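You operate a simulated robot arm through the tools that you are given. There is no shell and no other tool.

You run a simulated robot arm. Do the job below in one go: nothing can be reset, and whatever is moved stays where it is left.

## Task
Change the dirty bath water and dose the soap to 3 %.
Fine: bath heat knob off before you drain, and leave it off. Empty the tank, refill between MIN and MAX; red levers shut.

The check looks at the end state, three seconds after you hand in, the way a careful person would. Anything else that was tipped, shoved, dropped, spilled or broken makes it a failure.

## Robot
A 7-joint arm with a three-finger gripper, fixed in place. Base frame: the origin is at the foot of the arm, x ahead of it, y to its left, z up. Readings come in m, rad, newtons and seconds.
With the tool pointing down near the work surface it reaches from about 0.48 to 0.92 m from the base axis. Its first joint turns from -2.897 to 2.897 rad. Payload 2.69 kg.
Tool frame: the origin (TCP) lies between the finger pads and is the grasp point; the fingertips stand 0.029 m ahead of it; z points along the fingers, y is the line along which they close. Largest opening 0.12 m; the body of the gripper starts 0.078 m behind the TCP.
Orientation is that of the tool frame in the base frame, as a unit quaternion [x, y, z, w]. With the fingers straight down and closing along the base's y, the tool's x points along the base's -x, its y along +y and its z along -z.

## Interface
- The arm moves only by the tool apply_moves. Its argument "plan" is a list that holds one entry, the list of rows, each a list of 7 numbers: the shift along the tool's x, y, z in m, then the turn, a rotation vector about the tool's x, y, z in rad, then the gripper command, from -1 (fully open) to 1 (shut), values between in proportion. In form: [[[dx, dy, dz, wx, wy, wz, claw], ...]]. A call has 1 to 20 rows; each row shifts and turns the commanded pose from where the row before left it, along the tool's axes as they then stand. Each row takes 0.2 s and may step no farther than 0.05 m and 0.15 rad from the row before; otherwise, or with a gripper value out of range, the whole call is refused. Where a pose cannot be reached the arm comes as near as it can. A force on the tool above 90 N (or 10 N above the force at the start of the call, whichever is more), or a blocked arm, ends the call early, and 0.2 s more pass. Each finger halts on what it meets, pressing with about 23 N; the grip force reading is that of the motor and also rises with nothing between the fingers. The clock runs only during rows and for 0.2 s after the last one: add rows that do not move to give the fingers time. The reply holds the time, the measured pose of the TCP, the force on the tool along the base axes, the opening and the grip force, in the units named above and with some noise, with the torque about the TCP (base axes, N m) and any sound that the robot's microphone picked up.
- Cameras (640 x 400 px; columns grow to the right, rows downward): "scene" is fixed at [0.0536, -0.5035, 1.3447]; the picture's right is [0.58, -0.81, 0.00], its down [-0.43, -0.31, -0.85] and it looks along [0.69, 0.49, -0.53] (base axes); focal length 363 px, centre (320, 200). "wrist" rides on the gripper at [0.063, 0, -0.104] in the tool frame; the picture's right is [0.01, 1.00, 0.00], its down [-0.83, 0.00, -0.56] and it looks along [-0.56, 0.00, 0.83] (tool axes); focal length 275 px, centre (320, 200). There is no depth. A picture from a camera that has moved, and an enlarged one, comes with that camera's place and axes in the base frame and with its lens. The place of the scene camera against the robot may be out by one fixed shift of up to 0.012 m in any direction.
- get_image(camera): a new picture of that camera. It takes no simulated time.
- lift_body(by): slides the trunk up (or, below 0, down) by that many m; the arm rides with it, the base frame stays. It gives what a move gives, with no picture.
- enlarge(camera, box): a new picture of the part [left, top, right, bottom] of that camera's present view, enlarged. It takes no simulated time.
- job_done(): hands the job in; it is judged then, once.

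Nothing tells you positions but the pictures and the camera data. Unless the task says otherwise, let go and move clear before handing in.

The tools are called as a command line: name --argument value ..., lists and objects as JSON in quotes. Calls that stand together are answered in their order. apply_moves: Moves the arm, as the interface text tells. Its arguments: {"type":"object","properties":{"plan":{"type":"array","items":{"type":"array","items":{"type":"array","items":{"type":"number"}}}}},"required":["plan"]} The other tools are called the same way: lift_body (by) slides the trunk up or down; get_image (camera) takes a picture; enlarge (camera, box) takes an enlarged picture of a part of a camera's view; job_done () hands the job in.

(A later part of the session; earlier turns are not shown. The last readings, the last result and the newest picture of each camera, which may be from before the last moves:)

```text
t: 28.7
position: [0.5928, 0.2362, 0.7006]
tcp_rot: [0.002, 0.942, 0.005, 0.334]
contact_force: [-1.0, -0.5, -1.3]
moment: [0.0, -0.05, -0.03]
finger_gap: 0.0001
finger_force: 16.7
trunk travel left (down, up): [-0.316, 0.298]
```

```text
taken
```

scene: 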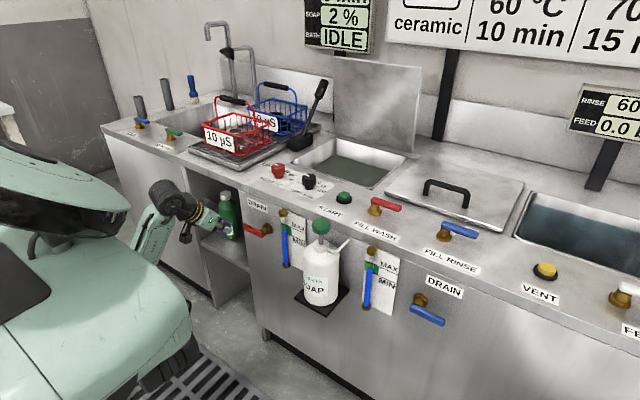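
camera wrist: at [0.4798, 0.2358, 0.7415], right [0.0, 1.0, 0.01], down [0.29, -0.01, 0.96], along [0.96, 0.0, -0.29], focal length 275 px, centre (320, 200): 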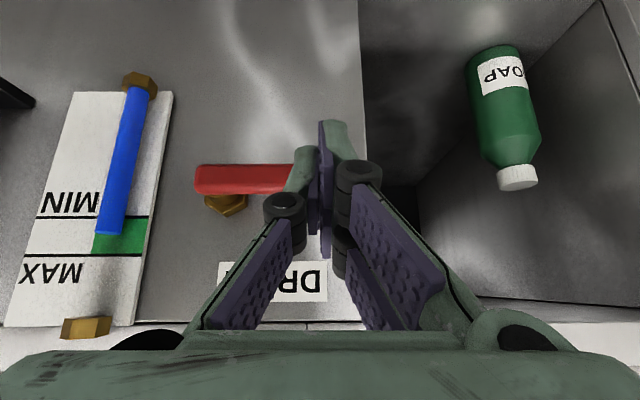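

apply_moves --plan '[[[-0.0189, -0.021, -0.0233, 0, 0, 0, 1], [-0.0165, 0, 0.0249, 0, 0, 0, 1], [-0.0165, 0, 0.0249, 0, 0, 0, 1], [0, 0, 0, 0, 0, 0, 1]]]'

get_image --camera "wrist"

enlarge --camera "scene" --box '[180, 170, 340, 290]'

```text
t: 29.7
position: [0.6531, 0.2143, 0.7165]
tcp_rot: [0.002, 0.942, 0.004, 0.335]
contact_force: [-0.6, -0.2, 0.6]
moment: [0.02, 0.02, 0.0]
finger_gap: 0.0
finger_force: 22.8
trunk travel left (down, up): [-0.316, 0.298]
```

```text
taken
camera wrist: at [0.5401, 0.2146, 0.7561], right [0.0, 1.0, 0.01], down [0.29, -0.01, 0.96], along [0.96, 0.0, -0.29], focal length 275 px, centre (320, 200)
```

wrist: 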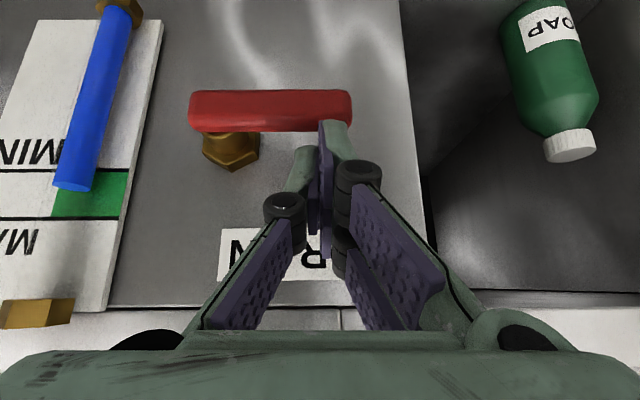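

```text
3.33 times, centred on (260, 230) of scene
camera zoom: at [0.0536, -0.5035, 1.3447], right [0.58, -0.81, 0.0], down [-0.43, -0.31, -0.85], along [0.69, 0.49, -0.53], focal length 1210 px, centre (520, 100)
```

zoom: 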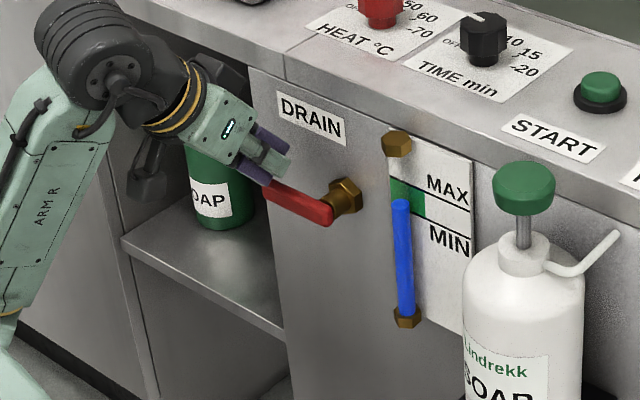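

apply_moves --plan '[[[0.0063, 0, 0.0078, 0, 0, 0, 1], [0.0063, 0, 0.0078, 0, 0, 0, 1], [0.0063, 0, 0.0078, 0, 0, 0, 1]]]'

get_image --camera "wrist"

```text
t: 30.5
position: [0.6526, 0.2158, 0.6847]
tcp_rot: [0.002, 0.942, 0.004, 0.334]
contact_force: [0.4, -0.3, 0.5]
moment: [0.01, -0.01, 0.02]
finger_gap: 0.0001
finger_force: 22.9
trunk travel left (down, up): [-0.316, 0.298]
```

```text
taken
camera wrist: at [0.5384, 0.2151, 0.7247], right [0.0, 1.0, 0.01], down [0.29, -0.01, 0.96], along [0.96, 0.0, -0.29], focal length 275 px, centre (320, 200)
```

wrist: 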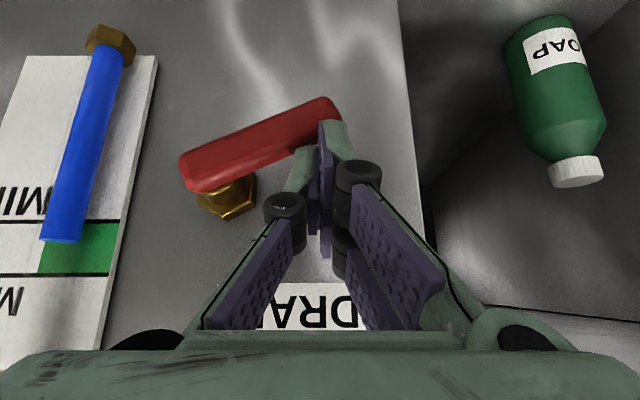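

The lever turns downward easily with almost no force, so I'll follow the arc until it points straight down (open).

apply_moves --plan '[[[0.0057, -0.0025, 0.007, 0, 0, 0, 1], [0.0057, -0.0025, 0.007, 0, 0, 0, 1], [0.0057, -0.0025, 0.007, 0, 0, 0, 1], [0.0057, -0.0025, 0.007, 0, 0, 0, 1], [0.0032, -0.0075, 0.0039, 0, 0, 0, 1], [0.0032, -0.0075, 0.0039, 0, 0, 0, 1], [0, -0.007, 0, 0, 0, 0, 1], [0, -0.007, 0, 0, 0, 0, 1], [0, 0, 0, 0, 0, 0, 1]]]'

get_image --camera "wrist"

enlarge --camera "scene" --box '[200, 130, 420, 290]'

```text
t: 32.5
position: [0.6486, 0.1811, 0.6362]
tcp_rot: [-0.004, 0.942, 0.007, 0.334]
contact_force: [-1.4, 39.9, -5.3]
moment: [-0.15, 0.02, 0.24]
finger_gap: 0.0002
finger_force: 23.0
trunk travel left (down, up): [-0.316, 0.298]
```

```text
taken
camera wrist: at [0.5359, 0.1799, 0.6766], right [-0.02, 1.0, 0.01], down [0.3, 0.0, 0.96], along [0.96, 0.02, -0.29], focal length 275 px, centre (320, 200)
```

wrist: 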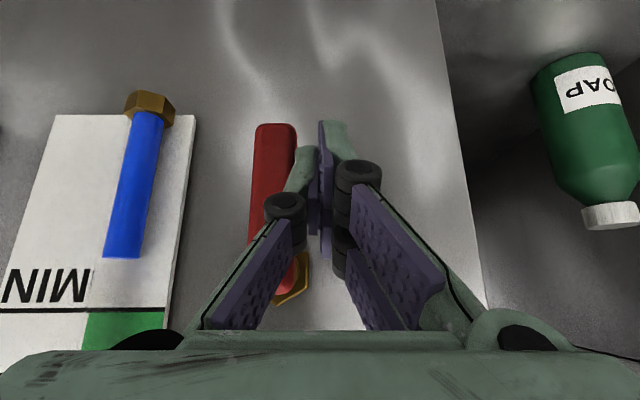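

```text
2.50 times, centred on (310, 210) of scene
camera zoom: at [0.0536, -0.5035, 1.3447], right [0.58, -0.81, 0.0], down [-0.43, -0.31, -0.85], along [0.69, 0.49, -0.53], focal length 908 px, centre (345, 175)
```

zoom: 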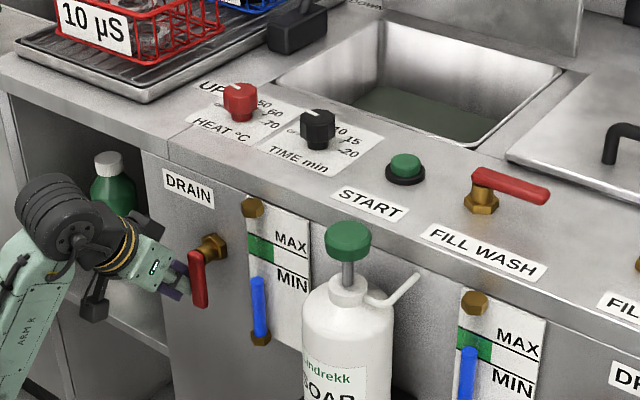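

The lever is fully open and the tank is draining: the left gauge is falling and the water looks lower. I'll ease the pressure off the lever and wait, watching the gauge.

apply_moves --plan '[[[0, 0.012, 0, 0, 0, 0, 1], [0, 0, 0, 0, 0, 0, 1], [0, 0, 0, 0, 0, 0, 1], [0, 0, 0, 0, 0, 0, 1], [0, 0, 0, 0, 0, 0, 1], [0, 0, 0, 0, 0, 0, 1], [0, 0, 0, 0, 0, 0, 1], [0, 0, 0, 0, 0, 0, 1]]]'

get_image --camera "wrist"

enlarge --camera "scene" --box '[200, 130, 420, 290]'

enlarge --camera "scene" --box '[270, 0, 400, 10]'

```text
t: 34.3
position: [0.6502, 0.188, 0.6385]
tcp_rot: [0.001, 0.942, 0.005, 0.335]
contact_force: [0.2, 0.0, 1.1]
moment: [0.0, -0.02, 0.04]
finger_gap: 0.0
finger_force: 22.6
trunk travel left (down, up): [-0.316, 0.298]
```

```text
taken
camera wrist: at [0.5369, 0.1884, 0.6777], right [0.0, 1.0, 0.01], down [0.29, -0.01, 0.96], along [0.96, 0.0, -0.29], focal length 275 px, centre (320, 200)
```

wrist: 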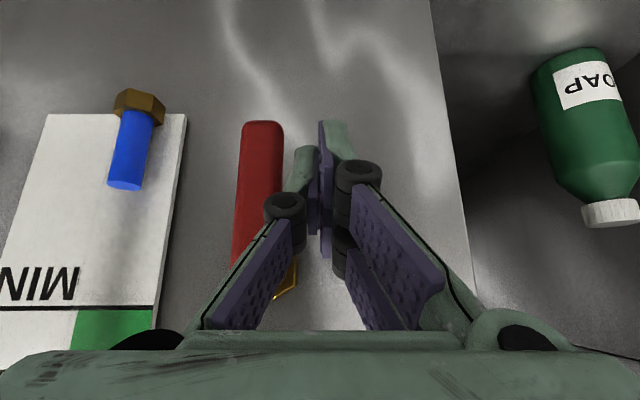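

```text
2.50 times, centred on (310, 210) of scene
camera zoom: at [0.0536, -0.5035, 1.3447], right [0.58, -0.81, 0.0], down [-0.43, -0.31, -0.85], along [0.69, 0.49, -0.53], focal length 908 px, centre (345, 175)
```

zoom: 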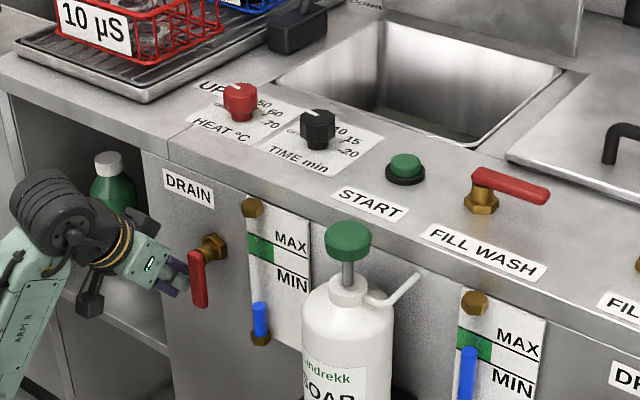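

```text
4.92 times, centred on (335, 5) of scene
camera zoom: at [0.0536, -0.5035, 1.3447], right [0.58, -0.81, 0.0], down [-0.43, -0.31, -0.85], along [0.69, 0.49, -0.53], focal length 1787 px, centre (246, 1160)
```

zoom: 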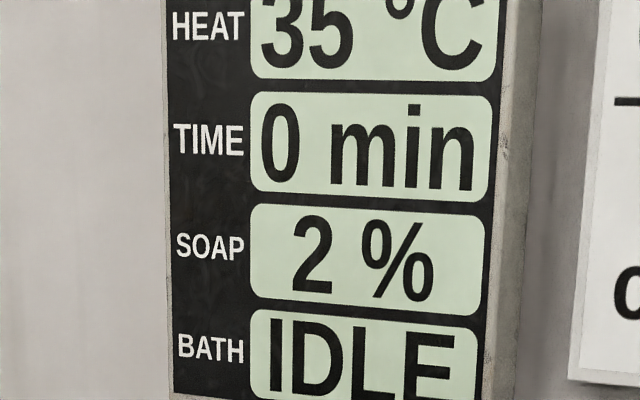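

apply_moves --plan '[[[0, 0, 0, 0, 0, 0, 1], [0, 0, 0, 0, 0, 0, 1], [0, 0, 0, 0, 0, 0, 1], [0, 0, 0, 0, 0, 0, 1], [0, 0, 0, 0, 0, 0, 1], [0, 0, 0, 0, 0, 0, 1], [0, 0, 0, 0, 0, 0, 1], [0, 0, 0, 0, 0, 0, 1], [0, 0, 0, 0, 0, 0, 1], [0, 0, 0, 0, 0, 0, 1], [0, 0, 0, 0, 0, 0, 1], [0, 0, 0, 0, 0, 0, 1], [0, 0, 0, 0, 0, 0, 1], [0, 0, 0, 0, 0, 0, 1], [0, 0, 0, 0, 0, 0, 1], [0, 0, 0, 0, 0, 0, 1], [0, 0, 0, 0, 0, 0, 1], [0, 0, 0, 0, 0, 0, 1], [0, 0, 0, 0, 0, 0, 1], [0, 0, 0, 0, 0, 0, 1]]]'

get_image --camera "wrist"

enlarge --camera "scene" --box '[200, 130, 420, 290]'

enlarge --camera "scene" --box '[270, 0, 400, 10]'

```text
t: 38.5
position: [0.6503, 0.1896, 0.6377]
tcp_rot: [0.003, 0.943, 0.004, 0.334]
contact_force: [0.2, 0.0, -0.2]
moment: [-0.02, -0.01, -0.02]
finger_gap: 0.0001
finger_force: 23.1
trunk travel left (down, up): [-0.316, 0.298]
```

```text
taken
camera wrist: at [0.5369, 0.1884, 0.6777], right [0.0, 1.0, 0.01], down [0.29, -0.01, 0.96], along [0.96, 0.0, -0.29], focal length 275 px, centre (320, 200)
```

wrist: 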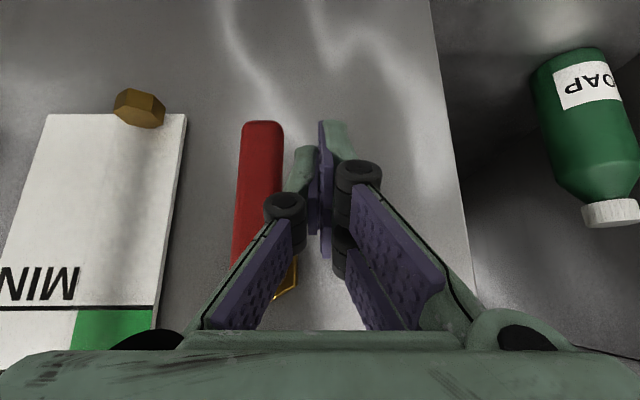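

```text
2.50 times, centred on (310, 210) of scene
camera zoom: at [0.0536, -0.5035, 1.3447], right [0.58, -0.81, 0.0], down [-0.43, -0.31, -0.85], along [0.69, 0.49, -0.53], focal length 908 px, centre (345, 175)
```

zoom: 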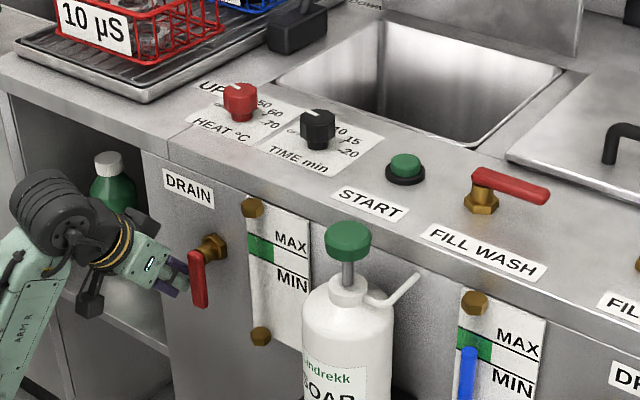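

```text
4.92 times, centred on (335, 5) of scene
camera zoom: at [0.0536, -0.5035, 1.3447], right [0.58, -0.81, 0.0], down [-0.43, -0.31, -0.85], along [0.69, 0.49, -0.53], focal length 1787 px, centre (246, 1160)
```

zoom: 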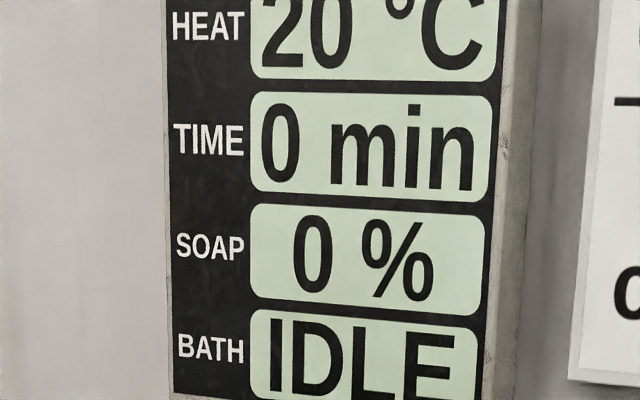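

The tank is empty: the gauge is empty, SOAP reads 0 % and HEAT 20 °C. Now I'll move the poker to the other side of the lever to push it back to horizontal.

apply_moves --plan '[[[0.035, 0, -0.0283, 0, 0, 0, 1], [0.0063, -0.0315, 0.0078, 0, 0, 0, 1], [0.0063, -0.0315, 0.0078, 0, 0, 0, 1], [-0.035, 0, 0.0283, 0, 0, 0, 1], [0, 0, 0, 0, 0, 0, 1]]]'

get_image --camera "wrist"

enlarge --camera "scene" --box '[200, 130, 420, 290]'

```text
t: 39.7
position: [0.6554, 0.1278, 0.6175]
tcp_rot: [0.003, 0.942, 0.004, 0.334]
contact_force: [0.3, 0.2, -0.6]
moment: [0.0, 0.01, -0.04]
finger_gap: 0.0002
finger_force: 23.2
out of reach, approached as far as the arm can: row 3
trunk travel left (down, up): [-0.316, 0.298]
```

```text
taken
camera wrist: at [0.5418, 0.1273, 0.6568], right [0.0, 1.0, 0.01], down [0.29, -0.01, 0.96], along [0.96, 0.0, -0.29], focal length 275 px, centre (320, 200)
```

wrist: 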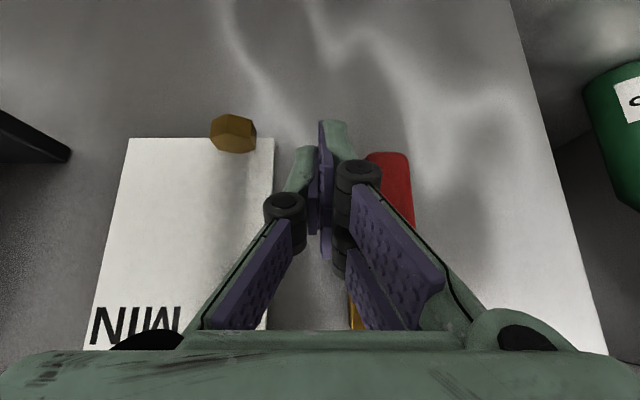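

```text
2.50 times, centred on (310, 210) of scene
camera zoom: at [0.0536, -0.5035, 1.3447], right [0.58, -0.81, 0.0], down [-0.43, -0.31, -0.85], along [0.69, 0.49, -0.53], focal length 908 px, centre (345, 175)
```

zoom: 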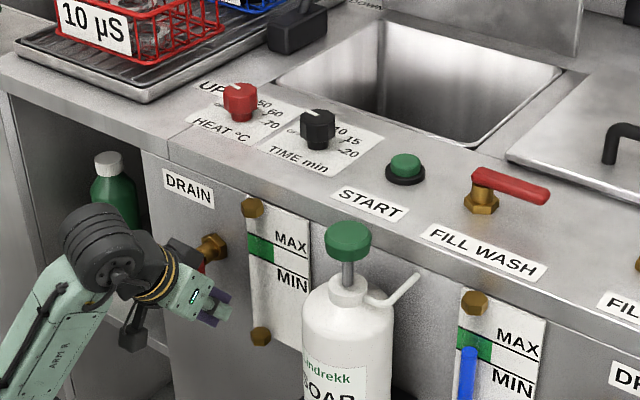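

apply_moves --plan '[[[0.0047, 0.0112, 0.0058, 0, 0, 0, 1], [0.0013, 0.0097, 0.0016, 0, 0, 0, 1], [0.0013, 0.0097, 0.0016, 0, 0, 0, 1], [0.0013, 0.0097, 0.0016, 0, 0, 0, 1], [-0.0036, 0.0077, -0.0044, 0, 0, 0, 1], [-0.0036, 0.0077, -0.0044, 0, 0, 0, 1], [-0.0036, 0.0077, -0.0044, 0, 0, 0, 1], [0, 0, 0, 0, 0, 0, 1]]]'

get_image --camera "wrist"

enlarge --camera "scene" --box '[200, 190, 300, 260]'

```text
t: 41.5
position: [0.6565, 0.1926, 0.6215]
tcp_rot: [0.003, 0.942, 0.004, 0.335]
contact_force: [-0.2, -0.6, -1.6]
moment: [0.01, 0.01, -0.02]
finger_gap: 0.0001
finger_force: 23.1
trunk travel left (down, up): [-0.316, 0.298]
```

```text
taken
camera wrist: at [0.5426, 0.1909, 0.6612], right [0.0, 1.0, 0.01], down [0.29, -0.01, 0.96], along [0.96, 0.0, -0.29], focal length 275 px, centre (320, 200)
```

wrist: 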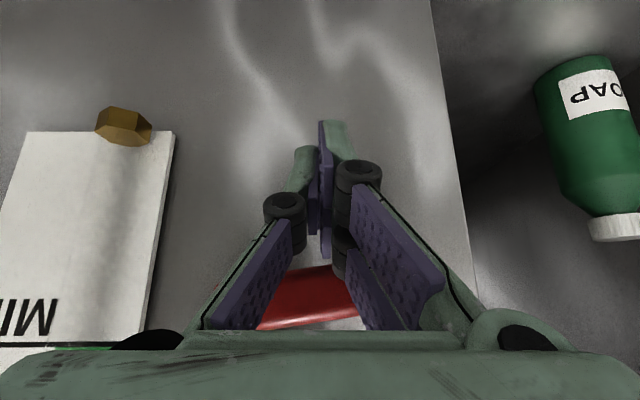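

```text
5.71 times, centred on (250, 225) of scene
camera zoom: at [0.0536, -0.5035, 1.3447], right [0.58, -0.81, 0.0], down [-0.43, -0.31, -0.85], along [0.69, 0.49, -0.53], focal length 2074 px, centre (720, 57)
```

zoom: 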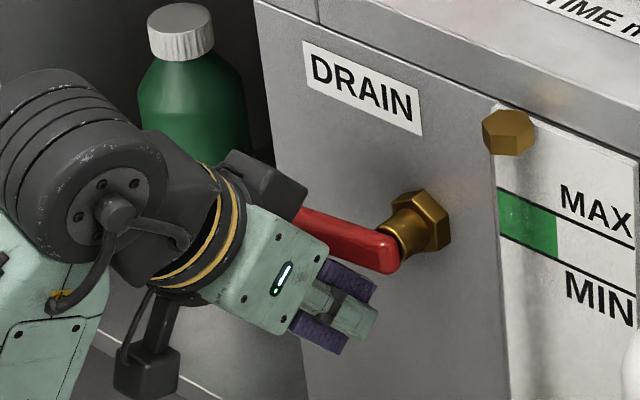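

apply_moves --plan '[[[-0.0031, 0.002, -0.0039, 0, 0, 0, 1], [-0.0031, 0.002, -0.0039, 0, 0, 0, 1], [-0.0031, 0.002, -0.0039, 0, 0, 0, 1], [0, 0, 0, 0, 0, 0, 1]]]'

get_image --camera "wrist"

enlarge --camera "scene" --box '[200, 190, 300, 260]'

```text
t: 42.5
position: [0.6545, 0.1943, 0.6258]
tcp_rot: [0.006, 0.946, 0.002, 0.325]
contact_force: [-16.0, -25.4, -59.4]
moment: [0.47, -0.33, 0.0]
finger_gap: 0.0
finger_force: 23.0
trunk travel left (down, up): [-0.316, 0.298]
```

```text
taken
camera wrist: at [0.5426, 0.195, 0.6702], right [0.01, 1.0, 0.0], down [0.31, -0.01, 0.95], along [0.95, -0.01, -0.31], focal length 275 px, centre (320, 200)
```

wrist: 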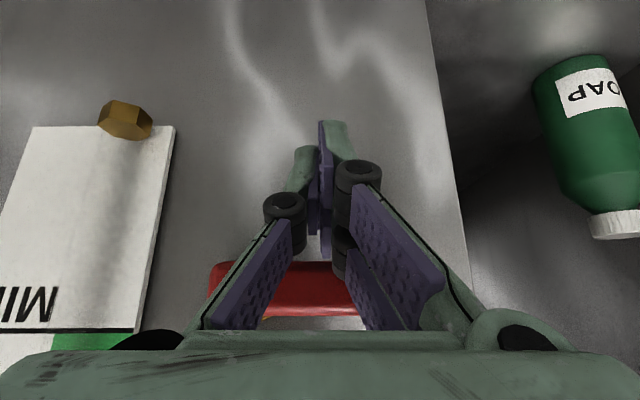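

```text
5.71 times, centred on (250, 225) of scene
camera zoom: at [0.0536, -0.5035, 1.3447], right [0.58, -0.81, 0.0], down [-0.43, -0.31, -0.85], along [0.69, 0.49, -0.53], focal length 2074 px, centre (720, 57)
```

zoom: 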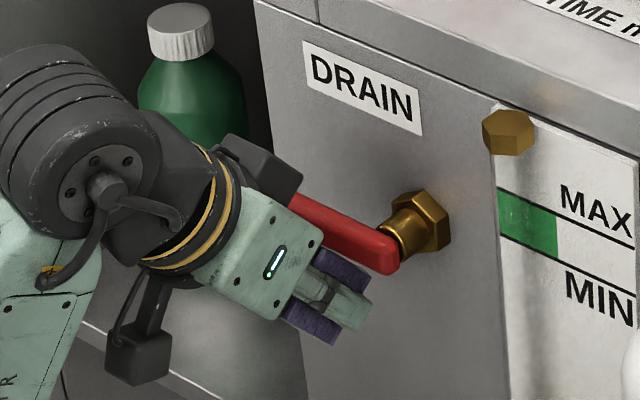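

The handle is horizontal and against its stop, with the force rising. I'll back the poker down and away, then check the lever.

apply_moves --plan '[[[0.0094, 0, 0.0117, 0, 0, 0, 1], [0.0063, 0, 0.0078, 0, 0, 0, 1], [0.0194, 0, -0.0157, 0, 0, 0, 1], [0.0155, 0, -0.0126, 0, 0, 0, 1], [0, 0, 0, 0, 0, 0, 1]]]'

get_image --camera "wrist"

enlarge --camera "scene" --box '[200, 190, 300, 260]'

```text
t: 43.7
position: [0.6121, 0.1984, 0.6111]
tcp_rot: [0.002, 0.942, 0.004, 0.334]
contact_force: [-0.4, 0.1, 1.1]
moment: [0.01, 0.01, 0.03]
finger_gap: 0.0001
finger_force: 23.2
trunk travel left (down, up): [-0.316, 0.298]
```

```text
taken
camera wrist: at [0.498, 0.1977, 0.6508], right [0.0, 1.0, 0.01], down [0.29, -0.01, 0.96], along [0.96, 0.0, -0.29], focal length 275 px, centre (320, 200)
```

wrist: 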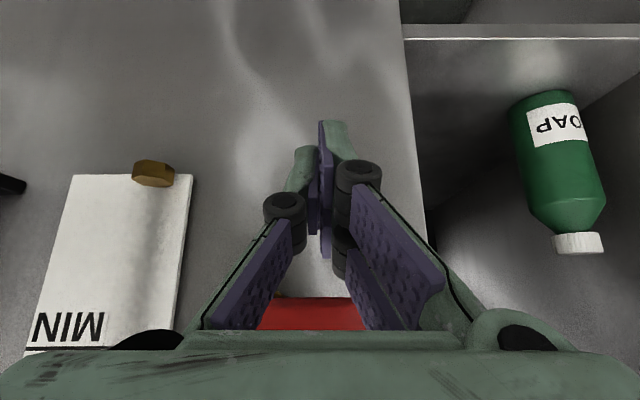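

```text
5.71 times, centred on (250, 225) of scene
camera zoom: at [0.0536, -0.5035, 1.3447], right [0.58, -0.81, 0.0], down [-0.43, -0.31, -0.85], along [0.69, 0.49, -0.53], focal length 2074 px, centre (720, 57)
```

zoom: 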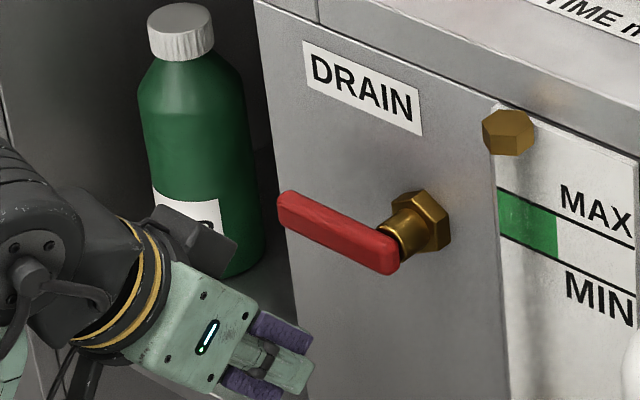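

The drain lever is back to horizontal (shut). I'll raise the trunk, straighten the tool to vertical and go look at the FILL WASH lever on the counter.

lift_body --by 0.26

apply_moves --plan '[[[0, 0, -0.03, 0, 0.1, 0, 1], [0, 0, -0.03, 0, 0.1, 0, 1], [0, 0, -0.03, 0, 0.12, 0, 1], [0, 0, 0, 0, 0.12, 0, 0.2], [0, 0, 0, 0, 0.12, 0, 0.2], [0, 0, 0, 0, 0.12, 0, 0.2], [0, 0, 0, 0, 0, 0, 0.2]]]'

get_image --camera "scene"

```text
t: 46.4
position: [0.6125, 0.1978, 0.8712]
tcp_rot: [0.002, 0.942, 0.005, 0.335]
contact_force: [0.3, 0.4, 0.2]
moment: [0.03, -0.03, -0.03]
finger_gap: 0.0
finger_force: 22.6
trunk travel left (down, up): [-0.576, 0.038]
```

```text
t: 48.0
position: [0.5625, 0.1983, 0.9439]
tcp_rot: [0.001, 1.0, 0.005, 0.0]
contact_force: [0.1, -0.1, -0.1]
moment: [0.05, 0.0, 0.0]
finger_gap: 0.0479
finger_force: 0.0
trunk travel left (down, up): [-0.576, 0.038]
```

```text
taken
```

scene: 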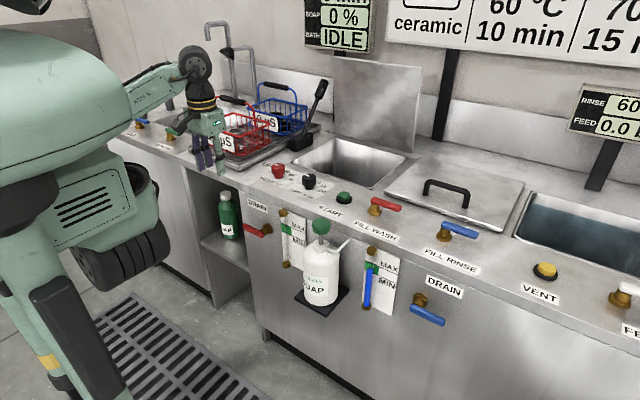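

apply_moves --plan '[[[-0.018, -0.038, -0.004, 0, 0, 0, 0.2], [-0.018, -0.038, -0.004, 0, 0, 0, 0.2], [-0.018, -0.038, -0.004, 0, 0, 0, 0.2], [-0.018, -0.038, -0.004, 0, 0, 0, 0.2], [-0.018, -0.038, -0.004, 0, 0, 0, 0.2], [-0.018, -0.038, -0.004, 0, 0, 0, 0.2], [-0.018, -0.038, -0.004, 0, 0, 0, 0.2], [-0.018, -0.038, -0.004, 0, 0, 0, 0.2], [-0.018, -0.038, -0.004, 0, 0, 0, 0.2], [-0.018, -0.038, -0.004, 0, 0, 0, 0.2], [0, 0, 0, 0, 0, 0, 0.2]]]'

get_image --camera "wrist"

get_image --camera "scene"

```text
t: 50.4
position: [0.7435, -0.1829, 0.9854]
tcp_rot: [0.001, 1.0, 0.005, 0.001]
contact_force: [0.1, -0.1, -0.3]
moment: [-0.01, 0.01, 0.0]
finger_gap: 0.048
finger_force: 0.0
trunk travel left (down, up): [-0.576, 0.038]
```

```text
taken
camera wrist: at [0.6813, -0.1837, 1.0881], right [0.0, 1.0, 0.01], down [0.83, 0.0, 0.56], along [0.56, 0.01, -0.83], focal length 275 px, centre (320, 200)
```

wrist: 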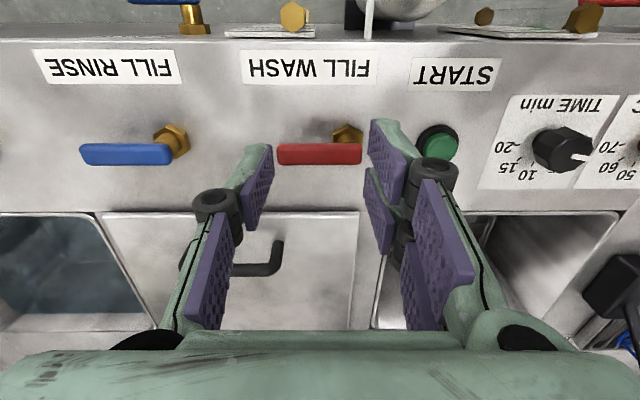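

```text
taken
```

scene: 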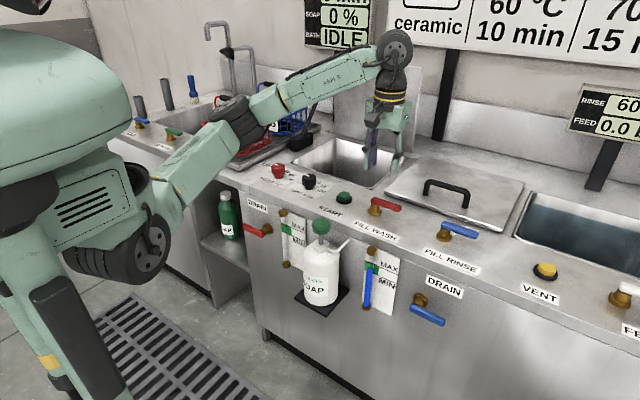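

I'm above the FILL WASH lever, whose handle runs along −y at x≈0.79. I'll roll the gripper 90° so the fingers can straddle it, then re-measure from the new viewpoint.

apply_moves --plan '[[[0, 0, 0, 0, 0, 0.15, 0.2], [0, 0, 0, 0, 0, 0.15, 0.2], [0, 0, 0, 0, 0, 0.15, 0.2], [0, 0, 0, 0, 0, 0.15, 0.2], [0, 0, 0, 0, 0, 0.15, 0.2], [0, 0, 0, 0, 0, 0.15, 0.2], [0, 0, 0, 0, 0, 0.15, 0.2], [0, 0, 0, 0, 0, 0.15, 0.2], [0, 0, 0, 0, 0, 0.15, 0.2], [0, 0, 0, 0, 0, 0.15, 0.2], [0, 0, 0, 0, 0, 0.0708, 0.2], [0, 0, 0, 0, 0, 0, 0.2]]]'

get_image --camera "wrist"

get_image --camera "scene"

```text
t: 53.0
position: [0.7427, -0.1823, 0.9809]
tcp_rot: [0.708, 0.707, 0.004, -0.003]
contact_force: [-0.2, 0.1, 0.3]
moment: [0.01, 0.0, 0.01]
finger_gap: 0.0479
finger_force: 0.0
trunk travel left (down, up): [-0.576, 0.038]
```

```text
taken
camera wrist: at [0.7432, -0.1209, 1.0861], right [1.0, 0.0, 0.0], down [0.0, -0.84, 0.55], along [0.0, -0.55, -0.84], focal length 275 px, centre (320, 200)
```

wrist: 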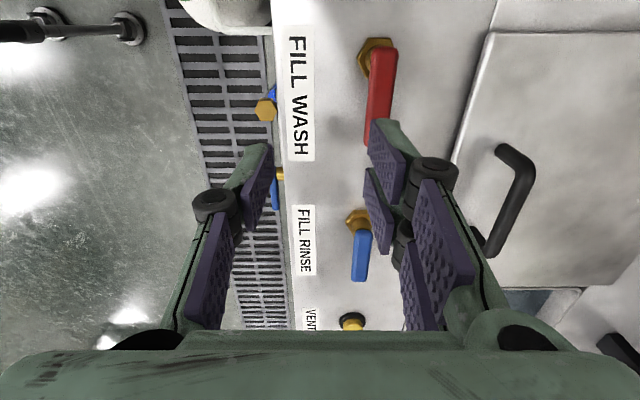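

```text
taken
```

scene: 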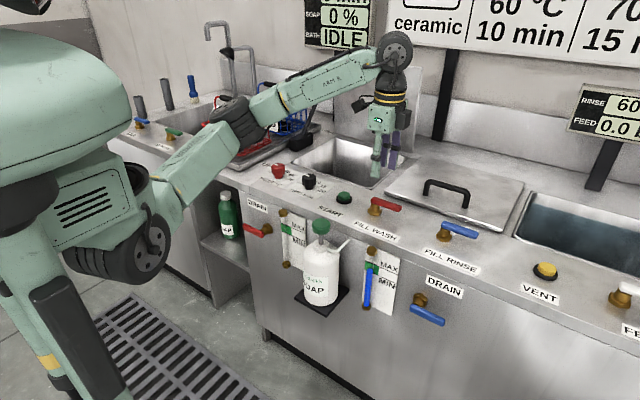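

apply_moves --plan '[[[-0.0125, 0.029, 0.035, 0, 0, 0, 0.2], [-0.0125, 0.029, 0.035, 0, 0, 0, 0.2], [0, 0, 0.01, 0, 0, 0, 0.2], [0, 0, 0, 0, 0, 0, 0.2]]]'

get_image --camera "wrist"

enlarge --camera "wrist" --box '[250, 20, 410, 140]'

enlarge --camera "scene" --box '[330, 150, 450, 240]'

```text
t: 54.0
position: [0.8, -0.2078, 0.9025]
tcp_rot: [0.708, 0.707, 0.005, -0.003]
contact_force: [0.2, 0.9, -0.8]
moment: [-0.01, -0.02, 0.03]
finger_gap: 0.0479
finger_force: 0.1
trunk travel left (down, up): [-0.576, 0.038]
```

```text
taken
camera wrist: at [0.7998, -0.1465, 1.0064], right [1.0, 0.0, 0.0], down [0.0, -0.84, 0.55], along [0.0, -0.55, -0.84], focal length 275 px, centre (320, 200)
```

wrist: 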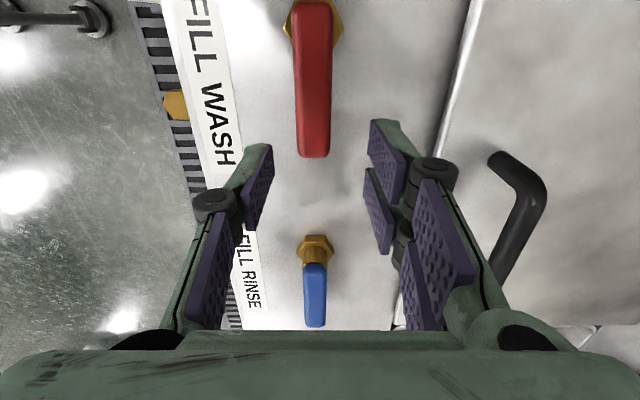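

```text
3.33 times, centred on (330, 80) of wrist
camera zoom: at [0.7998, -0.1465, 1.0064], right [1.0, 0.0, 0.0], down [0.0, -0.84, 0.55], along [0.0, -0.55, -0.84], focal length 918 px, centre (287, 600)
```

zoom: 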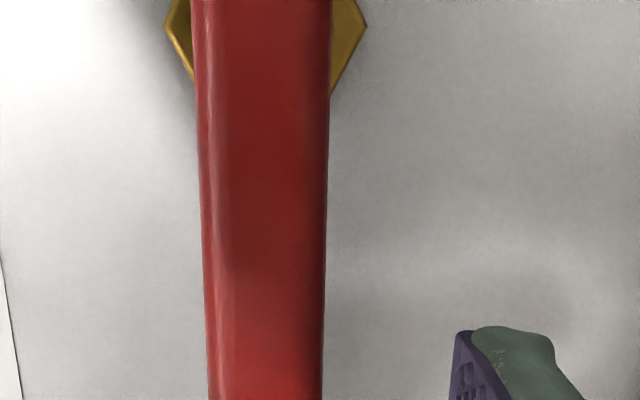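

```text
4.44 times, centred on (390, 195) of scene
camera zoom: at [0.0536, -0.5035, 1.3447], right [0.58, -0.81, 0.0], down [-0.43, -0.31, -0.85], along [0.69, 0.49, -0.53], focal length 1613 px, centre (9, 222)
```

zoom: 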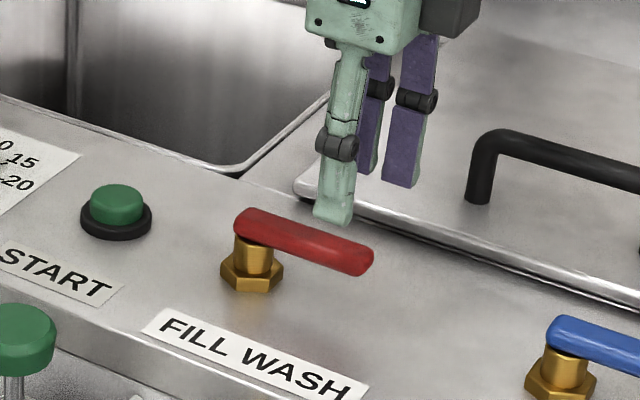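

The handle is at x≈0.795, tip y≈−0.222, top z≈0.838, and the hub is near (0.796, −0.150). I'll lower the gripper so it straddles the handle loosely, then nudge it to learn which way it turns.

apply_moves --plan '[[[0, -0.004, 0.035, 0, 0, 0, 0.2], [0, 0, 0.034, 0, 0, 0, 0.2], [0, 0, 0, 0, 0, 0, 0.45], [0, 0, 0, 0, 0, 0, 0.45]]]'

get_image --camera "wrist"

enlarge --camera "scene" --box '[330, 150, 450, 240]'

```text
t: 55.0
position: [0.7948, -0.205, 0.8336]
tcp_rot: [0.707, 0.707, 0.004, -0.003]
contact_force: [0.1, -0.1, 0.6]
moment: [-0.02, -0.02, 0.01]
finger_gap: 0.0331
finger_force: 0.0
trunk travel left (down, up): [-0.576, 0.038]
```

```text
taken
camera wrist: at [0.7966, -0.1432, 0.9368], right [1.0, 0.0, 0.0], down [0.0, -0.84, 0.55], along [0.0, -0.55, -0.84], focal length 275 px, centre (320, 200)
```

wrist: 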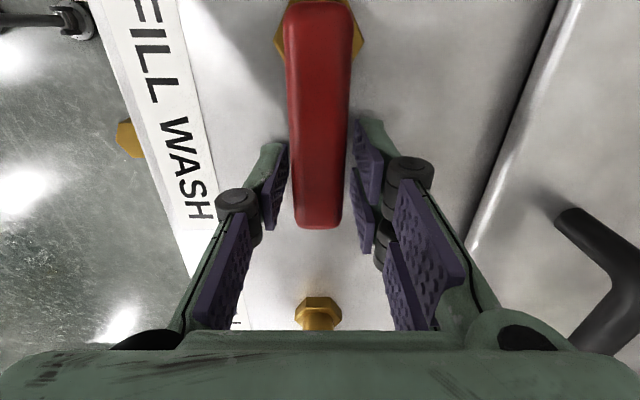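

```text
4.44 times, centred on (390, 195) of scene
camera zoom: at [0.0536, -0.5035, 1.3447], right [0.58, -0.81, 0.0], down [-0.43, -0.31, -0.85], along [0.69, 0.49, -0.53], focal length 1613 px, centre (9, 222)
```

zoom: 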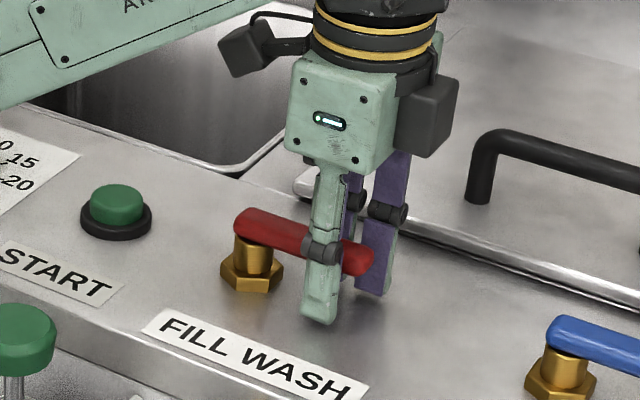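

apply_moves --plan '[[[0, 0.005, 0, 0, 0, 0, 0.45], [0, 0.005, 0, 0, 0, 0, 0.45], [0, 0, 0, 0, 0, 0, 0.45]]]'

get_image --camera "wrist"

```text
t: 55.8
position: [0.8066, -0.2049, 0.8336]
tcp_rot: [0.708, 0.707, 0.003, -0.002]
contact_force: [-1.7, 0.3, 0.8]
moment: [0.02, 0.01, 0.01]
finger_gap: 0.0348
finger_force: 1.0
trunk travel left (down, up): [-0.576, 0.038]
```

```text
taken
camera wrist: at [0.8067, -0.144, 0.9367], right [1.0, 0.0, 0.0], down [0.0, -0.84, 0.55], along [0.0, -0.55, -0.84], focal length 275 px, centre (320, 200)
```

wrist: 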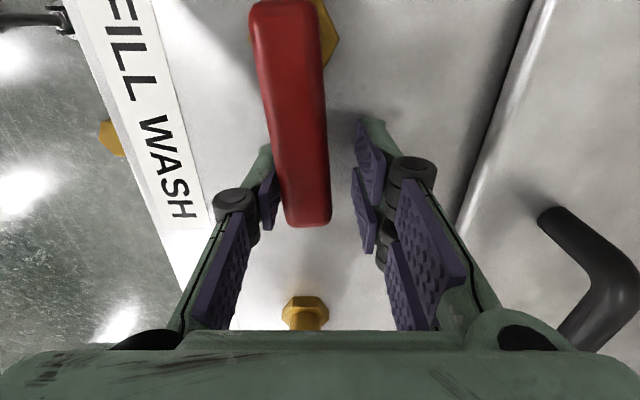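

It swings freely toward +x. I'll follow the arc, rotating the tool with it, to about 45° and check the gauge.

apply_moves --plan '[[[0, 0, 0, 0, 0, -0.15, 0.45], [0.0003, 0.0085, 0, 0, 0, -0.15, 0.45], [0.0006, 0.0085, 0, 0, 0, -0.15, 0.45], [0.0006, 0.0085, 0, 0, 0, -0.15, 0.45], [0.0006, 0.0085, 0, 0, 0, -0.15, 0.45]]]'

get_image --camera "wrist"

enlarge --camera "scene" --box '[240, 130, 460, 290]'

```text
t: 57.0
position: [0.8366, -0.1928, 0.8342]
tcp_rot: [0.398, 0.917, 0.005, -0.002]
contact_force: [-2.1, -0.8, 0.5]
moment: [-0.03, 0.01, -0.03]
finger_gap: 0.034
finger_force: 0.5
trunk travel left (down, up): [-0.576, 0.038]
```

```text
taken
camera wrist: at [0.7944, -0.148, 0.938], right [0.73, 0.69, 0.01], down [0.57, -0.61, 0.55], along [0.38, -0.4, -0.83], focal length 275 px, centre (320, 200)
```

wrist: 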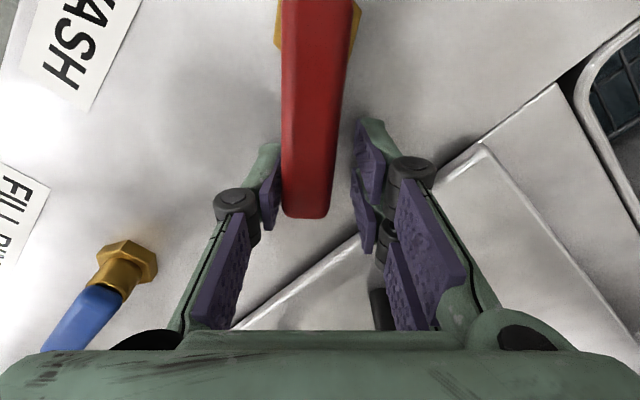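

```text
2.50 times, centred on (350, 210) of scene
camera zoom: at [0.0536, -0.5035, 1.3447], right [0.58, -0.81, 0.0], down [-0.43, -0.31, -0.85], along [0.69, 0.49, -0.53], focal length 908 px, centre (245, 175)
```

zoom: 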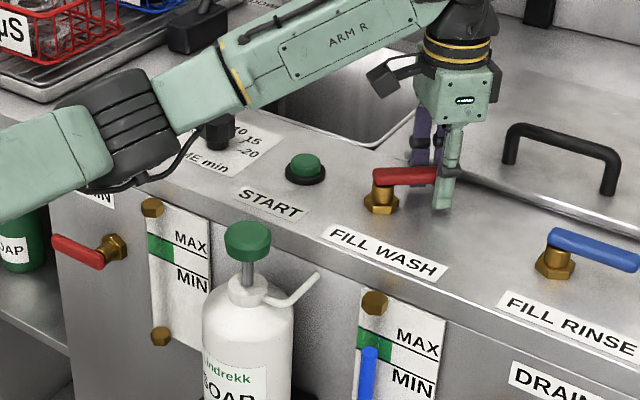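

apply_moves --plan '[[[0.0006, 0.0085, 0, 0, 0, -0.15, 0.45], [0.0006, 0.0085, 0, 0, 0, -0.15, 0.45], [0.0006, 0.0085, 0, 0, 0, -0.15, 0.45]]]'

enlarge --camera "scene" --box '[240, 130, 460, 290]'

get_image --camera "wrist"

```text
t: 57.8
position: [0.851, -0.1713, 0.8323]
tcp_rot: [0.184, 0.983, 0.005, 0.0]
contact_force: [-0.7, -1.0, 0.6]
moment: [-0.02, 0.02, -0.02]
finger_gap: 0.034
finger_force: 1.0
trunk travel left (down, up): [-0.576, 0.038]
```

```text
2.50 times, centred on (350, 210) of scene
camera zoom: at [0.0536, -0.5035, 1.3447], right [0.58, -0.81, 0.0], down [-0.43, -0.31, -0.85], along [0.69, 0.49, -0.53], focal length 908 px, centre (245, 175)
```

zoom: 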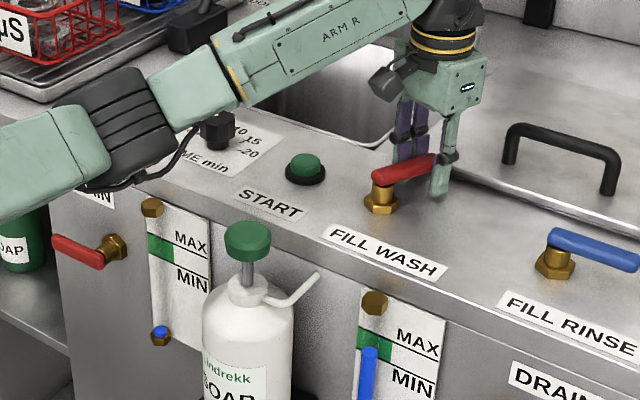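

```text
taken
camera wrist: at [0.7931, -0.1504, 0.9364], right [0.36, 0.93, 0.01], down [0.78, -0.3, 0.56], along [0.52, -0.19, -0.83], focal length 275 px, centre (320, 200)
```

wrist: 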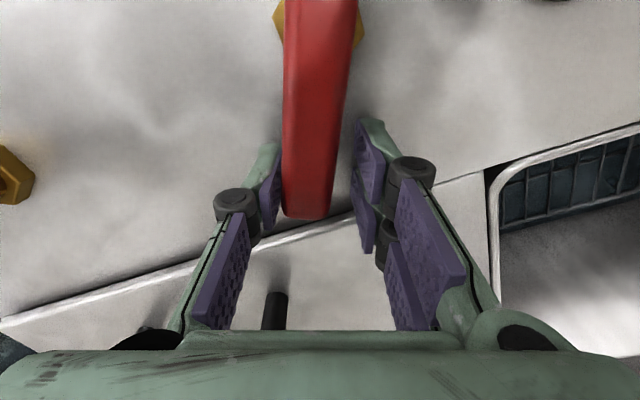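

Water has begun to enter; the left gauge shows a small rise. I'll hold here and measure the fill rate.

apply_moves --plan '[[[0, 0, 0, 0, 0, 0, 0.45], [0, 0, 0, 0, 0, 0, 0.45], [0, 0, 0, 0, 0, 0, 0.45], [0, 0, 0, 0, 0, 0, 0.45]]]'

enlarge --camera "scene" --box '[260, 200, 340, 280]'

```text
t: 58.8
position: [0.8508, -0.1704, 0.8325]
tcp_rot: [0.185, 0.983, 0.005, 0.0]
contact_force: [0.7, -0.7, -0.4]
moment: [-0.04, 0.01, -0.02]
finger_gap: 0.0332
finger_force: 0.1
trunk travel left (down, up): [-0.576, 0.038]
```

```text
5.00 times, centred on (300, 240) of scene
camera zoom: at [0.0536, -0.5035, 1.3447], right [0.58, -0.81, 0.0], down [-0.43, -0.31, -0.85], along [0.69, 0.49, -0.53], focal length 1815 px, centre (420, 0)
```

zoom: 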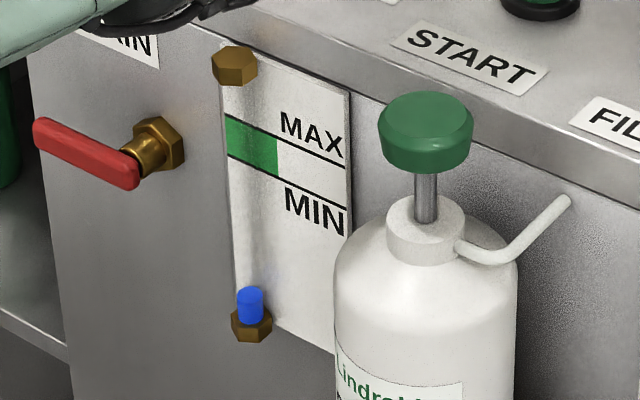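

apply_moves --plan '[[[0, 0, 0, 0, 0, 0, 0.45], [0, 0, 0, 0, 0, 0, 0.45], [0, 0, 0, 0, 0, 0, 0.45], [0, 0, 0, 0, 0, 0, 0.45], [0, 0, 0, 0, 0, 0, 0.45], [0, 0, 0, 0, 0, 0, 0.45], [0, 0, 0, 0, 0, 0, 0.45], [0, 0, 0, 0, 0, 0, 0.45], [0, 0, 0, 0, 0, 0, 0.45], [0, 0, 0, 0, 0, 0, 0.45]]]'

enlarge --camera "scene" --box '[260, 200, 340, 280]'

```text
t: 61.0
position: [0.8516, -0.1719, 0.8324]
tcp_rot: [0.186, 0.983, 0.006, 0.001]
contact_force: [-0.1, -0.6, -0.1]
moment: [0.04, -0.03, 0.02]
finger_gap: 0.0331
finger_force: 0.2
trunk travel left (down, up): [-0.576, 0.038]
```

```text
5.00 times, centred on (300, 240) of scene
camera zoom: at [0.0536, -0.5035, 1.3447], right [0.58, -0.81, 0.0], down [-0.43, -0.31, -0.85], along [0.69, 0.49, -0.53], focal length 1815 px, centre (420, 0)
```

zoom: 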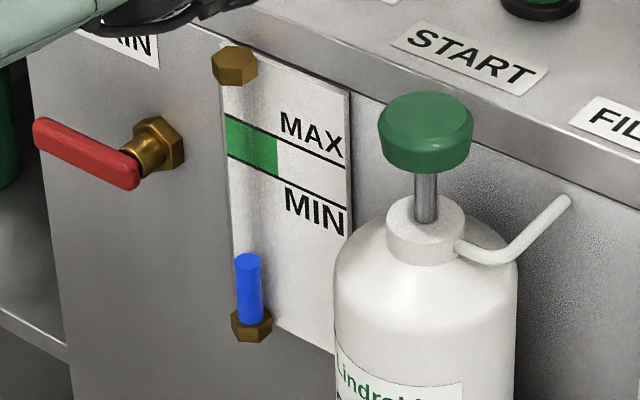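

apply_moves --plan '[[[0, 0, 0, 0, 0, 0, 0.45], [0, 0, 0, 0, 0, 0, 0.45], [0, 0, 0, 0, 0, 0, 0.45], [0, 0, 0, 0, 0, 0, 0.45], [0, 0, 0, 0, 0, 0, 0.45], [0, 0, 0, 0, 0, 0, 0.45], [0, 0, 0, 0, 0, 0, 0.45], [0, 0, 0, 0, 0, 0, 0.45], [0, 0, 0, 0, 0, 0, 0.45], [0, 0, 0, 0, 0, 0, 0.45], [0, 0, 0, 0, 0, 0, 0.45], [0, 0, 0, 0, 0, 0, 0.45], [0, 0, 0, 0, 0, 0, 0.45], [0, 0, 0, 0, 0, 0, 0.45], [0, 0, 0, 0, 0, 0, 0.45], [0, 0, 0, 0, 0, 0, 0.45], [0, 0, 0, 0, 0, 0, 0.45], [0, 0, 0, 0, 0, 0, 0.45], [0, 0, 0, 0, 0, 0, 0.45]]]'

enlarge --camera "scene" --box '[260, 200, 340, 280]'

```text
t: 65.0
position: [0.8517, -0.1721, 0.8328]
tcp_rot: [0.186, 0.983, 0.005, 0.0]
contact_force: [-0.9, -0.3, 0.0]
moment: [0.0, -0.02, 0.01]
finger_gap: 0.033
finger_force: 0.1
trunk travel left (down, up): [-0.576, 0.038]
```

```text
5.00 times, centred on (300, 240) of scene
camera zoom: at [0.0536, -0.5035, 1.3447], right [0.58, -0.81, 0.0], down [-0.43, -0.31, -0.85], along [0.69, 0.49, -0.53], focal length 1815 px, centre (420, 0)
```

zoom: 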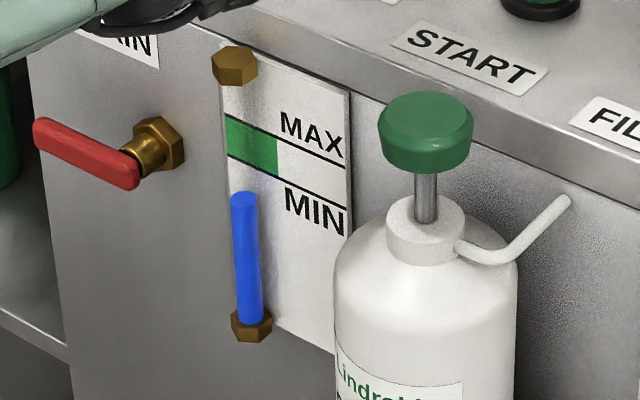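

The level rises about 15 px/s in this view and my target (mid-band, where it was originally) is about 40 px away. I'll wait 1.6 s more and then swing the lever closed in the same call.

apply_moves --plan '[[[0, 0, 0, 0, 0, 0, 0.45], [0, 0, 0, 0, 0, 0, 0.45], [0, 0, 0, 0, 0, 0, 0.45], [0, 0, 0, 0, 0, 0, 0.45], [0, 0, 0, 0, 0, 0, 0.45], [0, 0, 0, 0, 0, 0, 0.45], [0, 0, 0, 0, 0, 0, 0.45], [0, 0, 0, 0, 0, 0, 0.45], [0.0006, -0.0085, 0, 0, 0, 0.15, 0.45], [0.0006, -0.0085, 0, 0, 0, 0.15, 0.45], [0.0006, -0.0085, 0, 0, 0, 0.15, 0.45], [0.0006, -0.0085, 0, 0, 0, 0.15, 0.45], [0.0006, -0.0085, 0, 0, 0, 0.15, 0.45], [0.0006, -0.0085, 0, 0, 0, 0.15, 0.45], [0.0006, -0.0085, 0, 0, 0, 0.15, 0.45], [0.0006, -0.0085, 0, 0, 0, 0.15, 0.45], [0, -0.006, 0, 0, 0, 0, 0.45]]]'

enlarge --camera "scene" --box '[260, 200, 340, 280]'

get_image --camera "wrist"

enlarge --camera "scene" --box '[330, 150, 450, 240]'

```text
t: 68.6
position: [0.7898, -0.2078, 0.8329]
tcp_rot: [0.708, 0.706, 0.005, -0.003]
contact_force: [1.7, -0.5, -0.3]
moment: [0.03, -0.01, 0.0]
finger_gap: 0.0337
finger_force: 0.7
trunk travel left (down, up): [-0.576, 0.038]
```

```text
5.00 times, centred on (300, 240) of scene
camera zoom: at [0.0536, -0.5035, 1.3447], right [0.58, -0.81, 0.0], down [-0.43, -0.31, -0.85], along [0.69, 0.49, -0.53], focal length 1815 px, centre (420, 0)
```

zoom: 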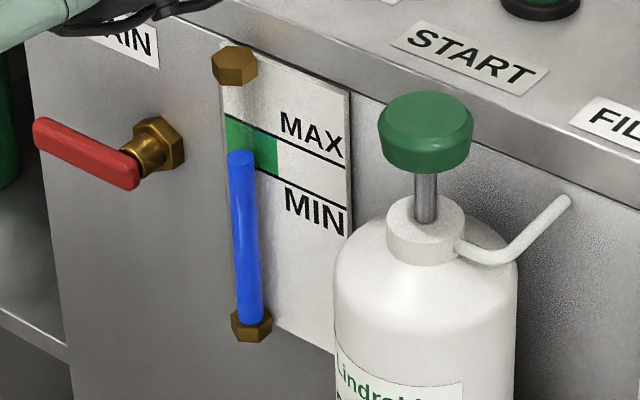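

```text
taken
camera wrist: at [0.7914, -0.1456, 0.9362], right [1.0, 0.0, 0.0], down [0.0, -0.84, 0.55], along [0.0, -0.55, -0.84], focal length 275 px, centre (320, 200)
```

wrist: 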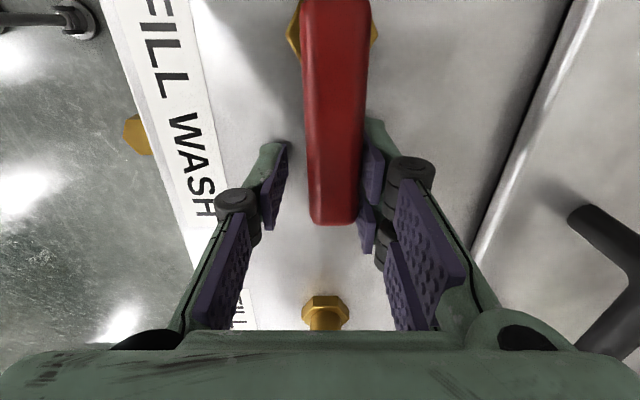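

```text
4.44 times, centred on (390, 195) of scene
camera zoom: at [0.0536, -0.5035, 1.3447], right [0.58, -0.81, 0.0], down [-0.43, -0.31, -0.85], along [0.69, 0.49, -0.53], focal length 1613 px, centre (9, 222)
```

zoom: 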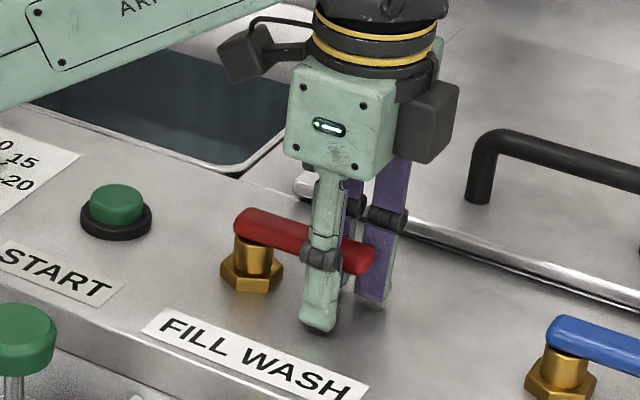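

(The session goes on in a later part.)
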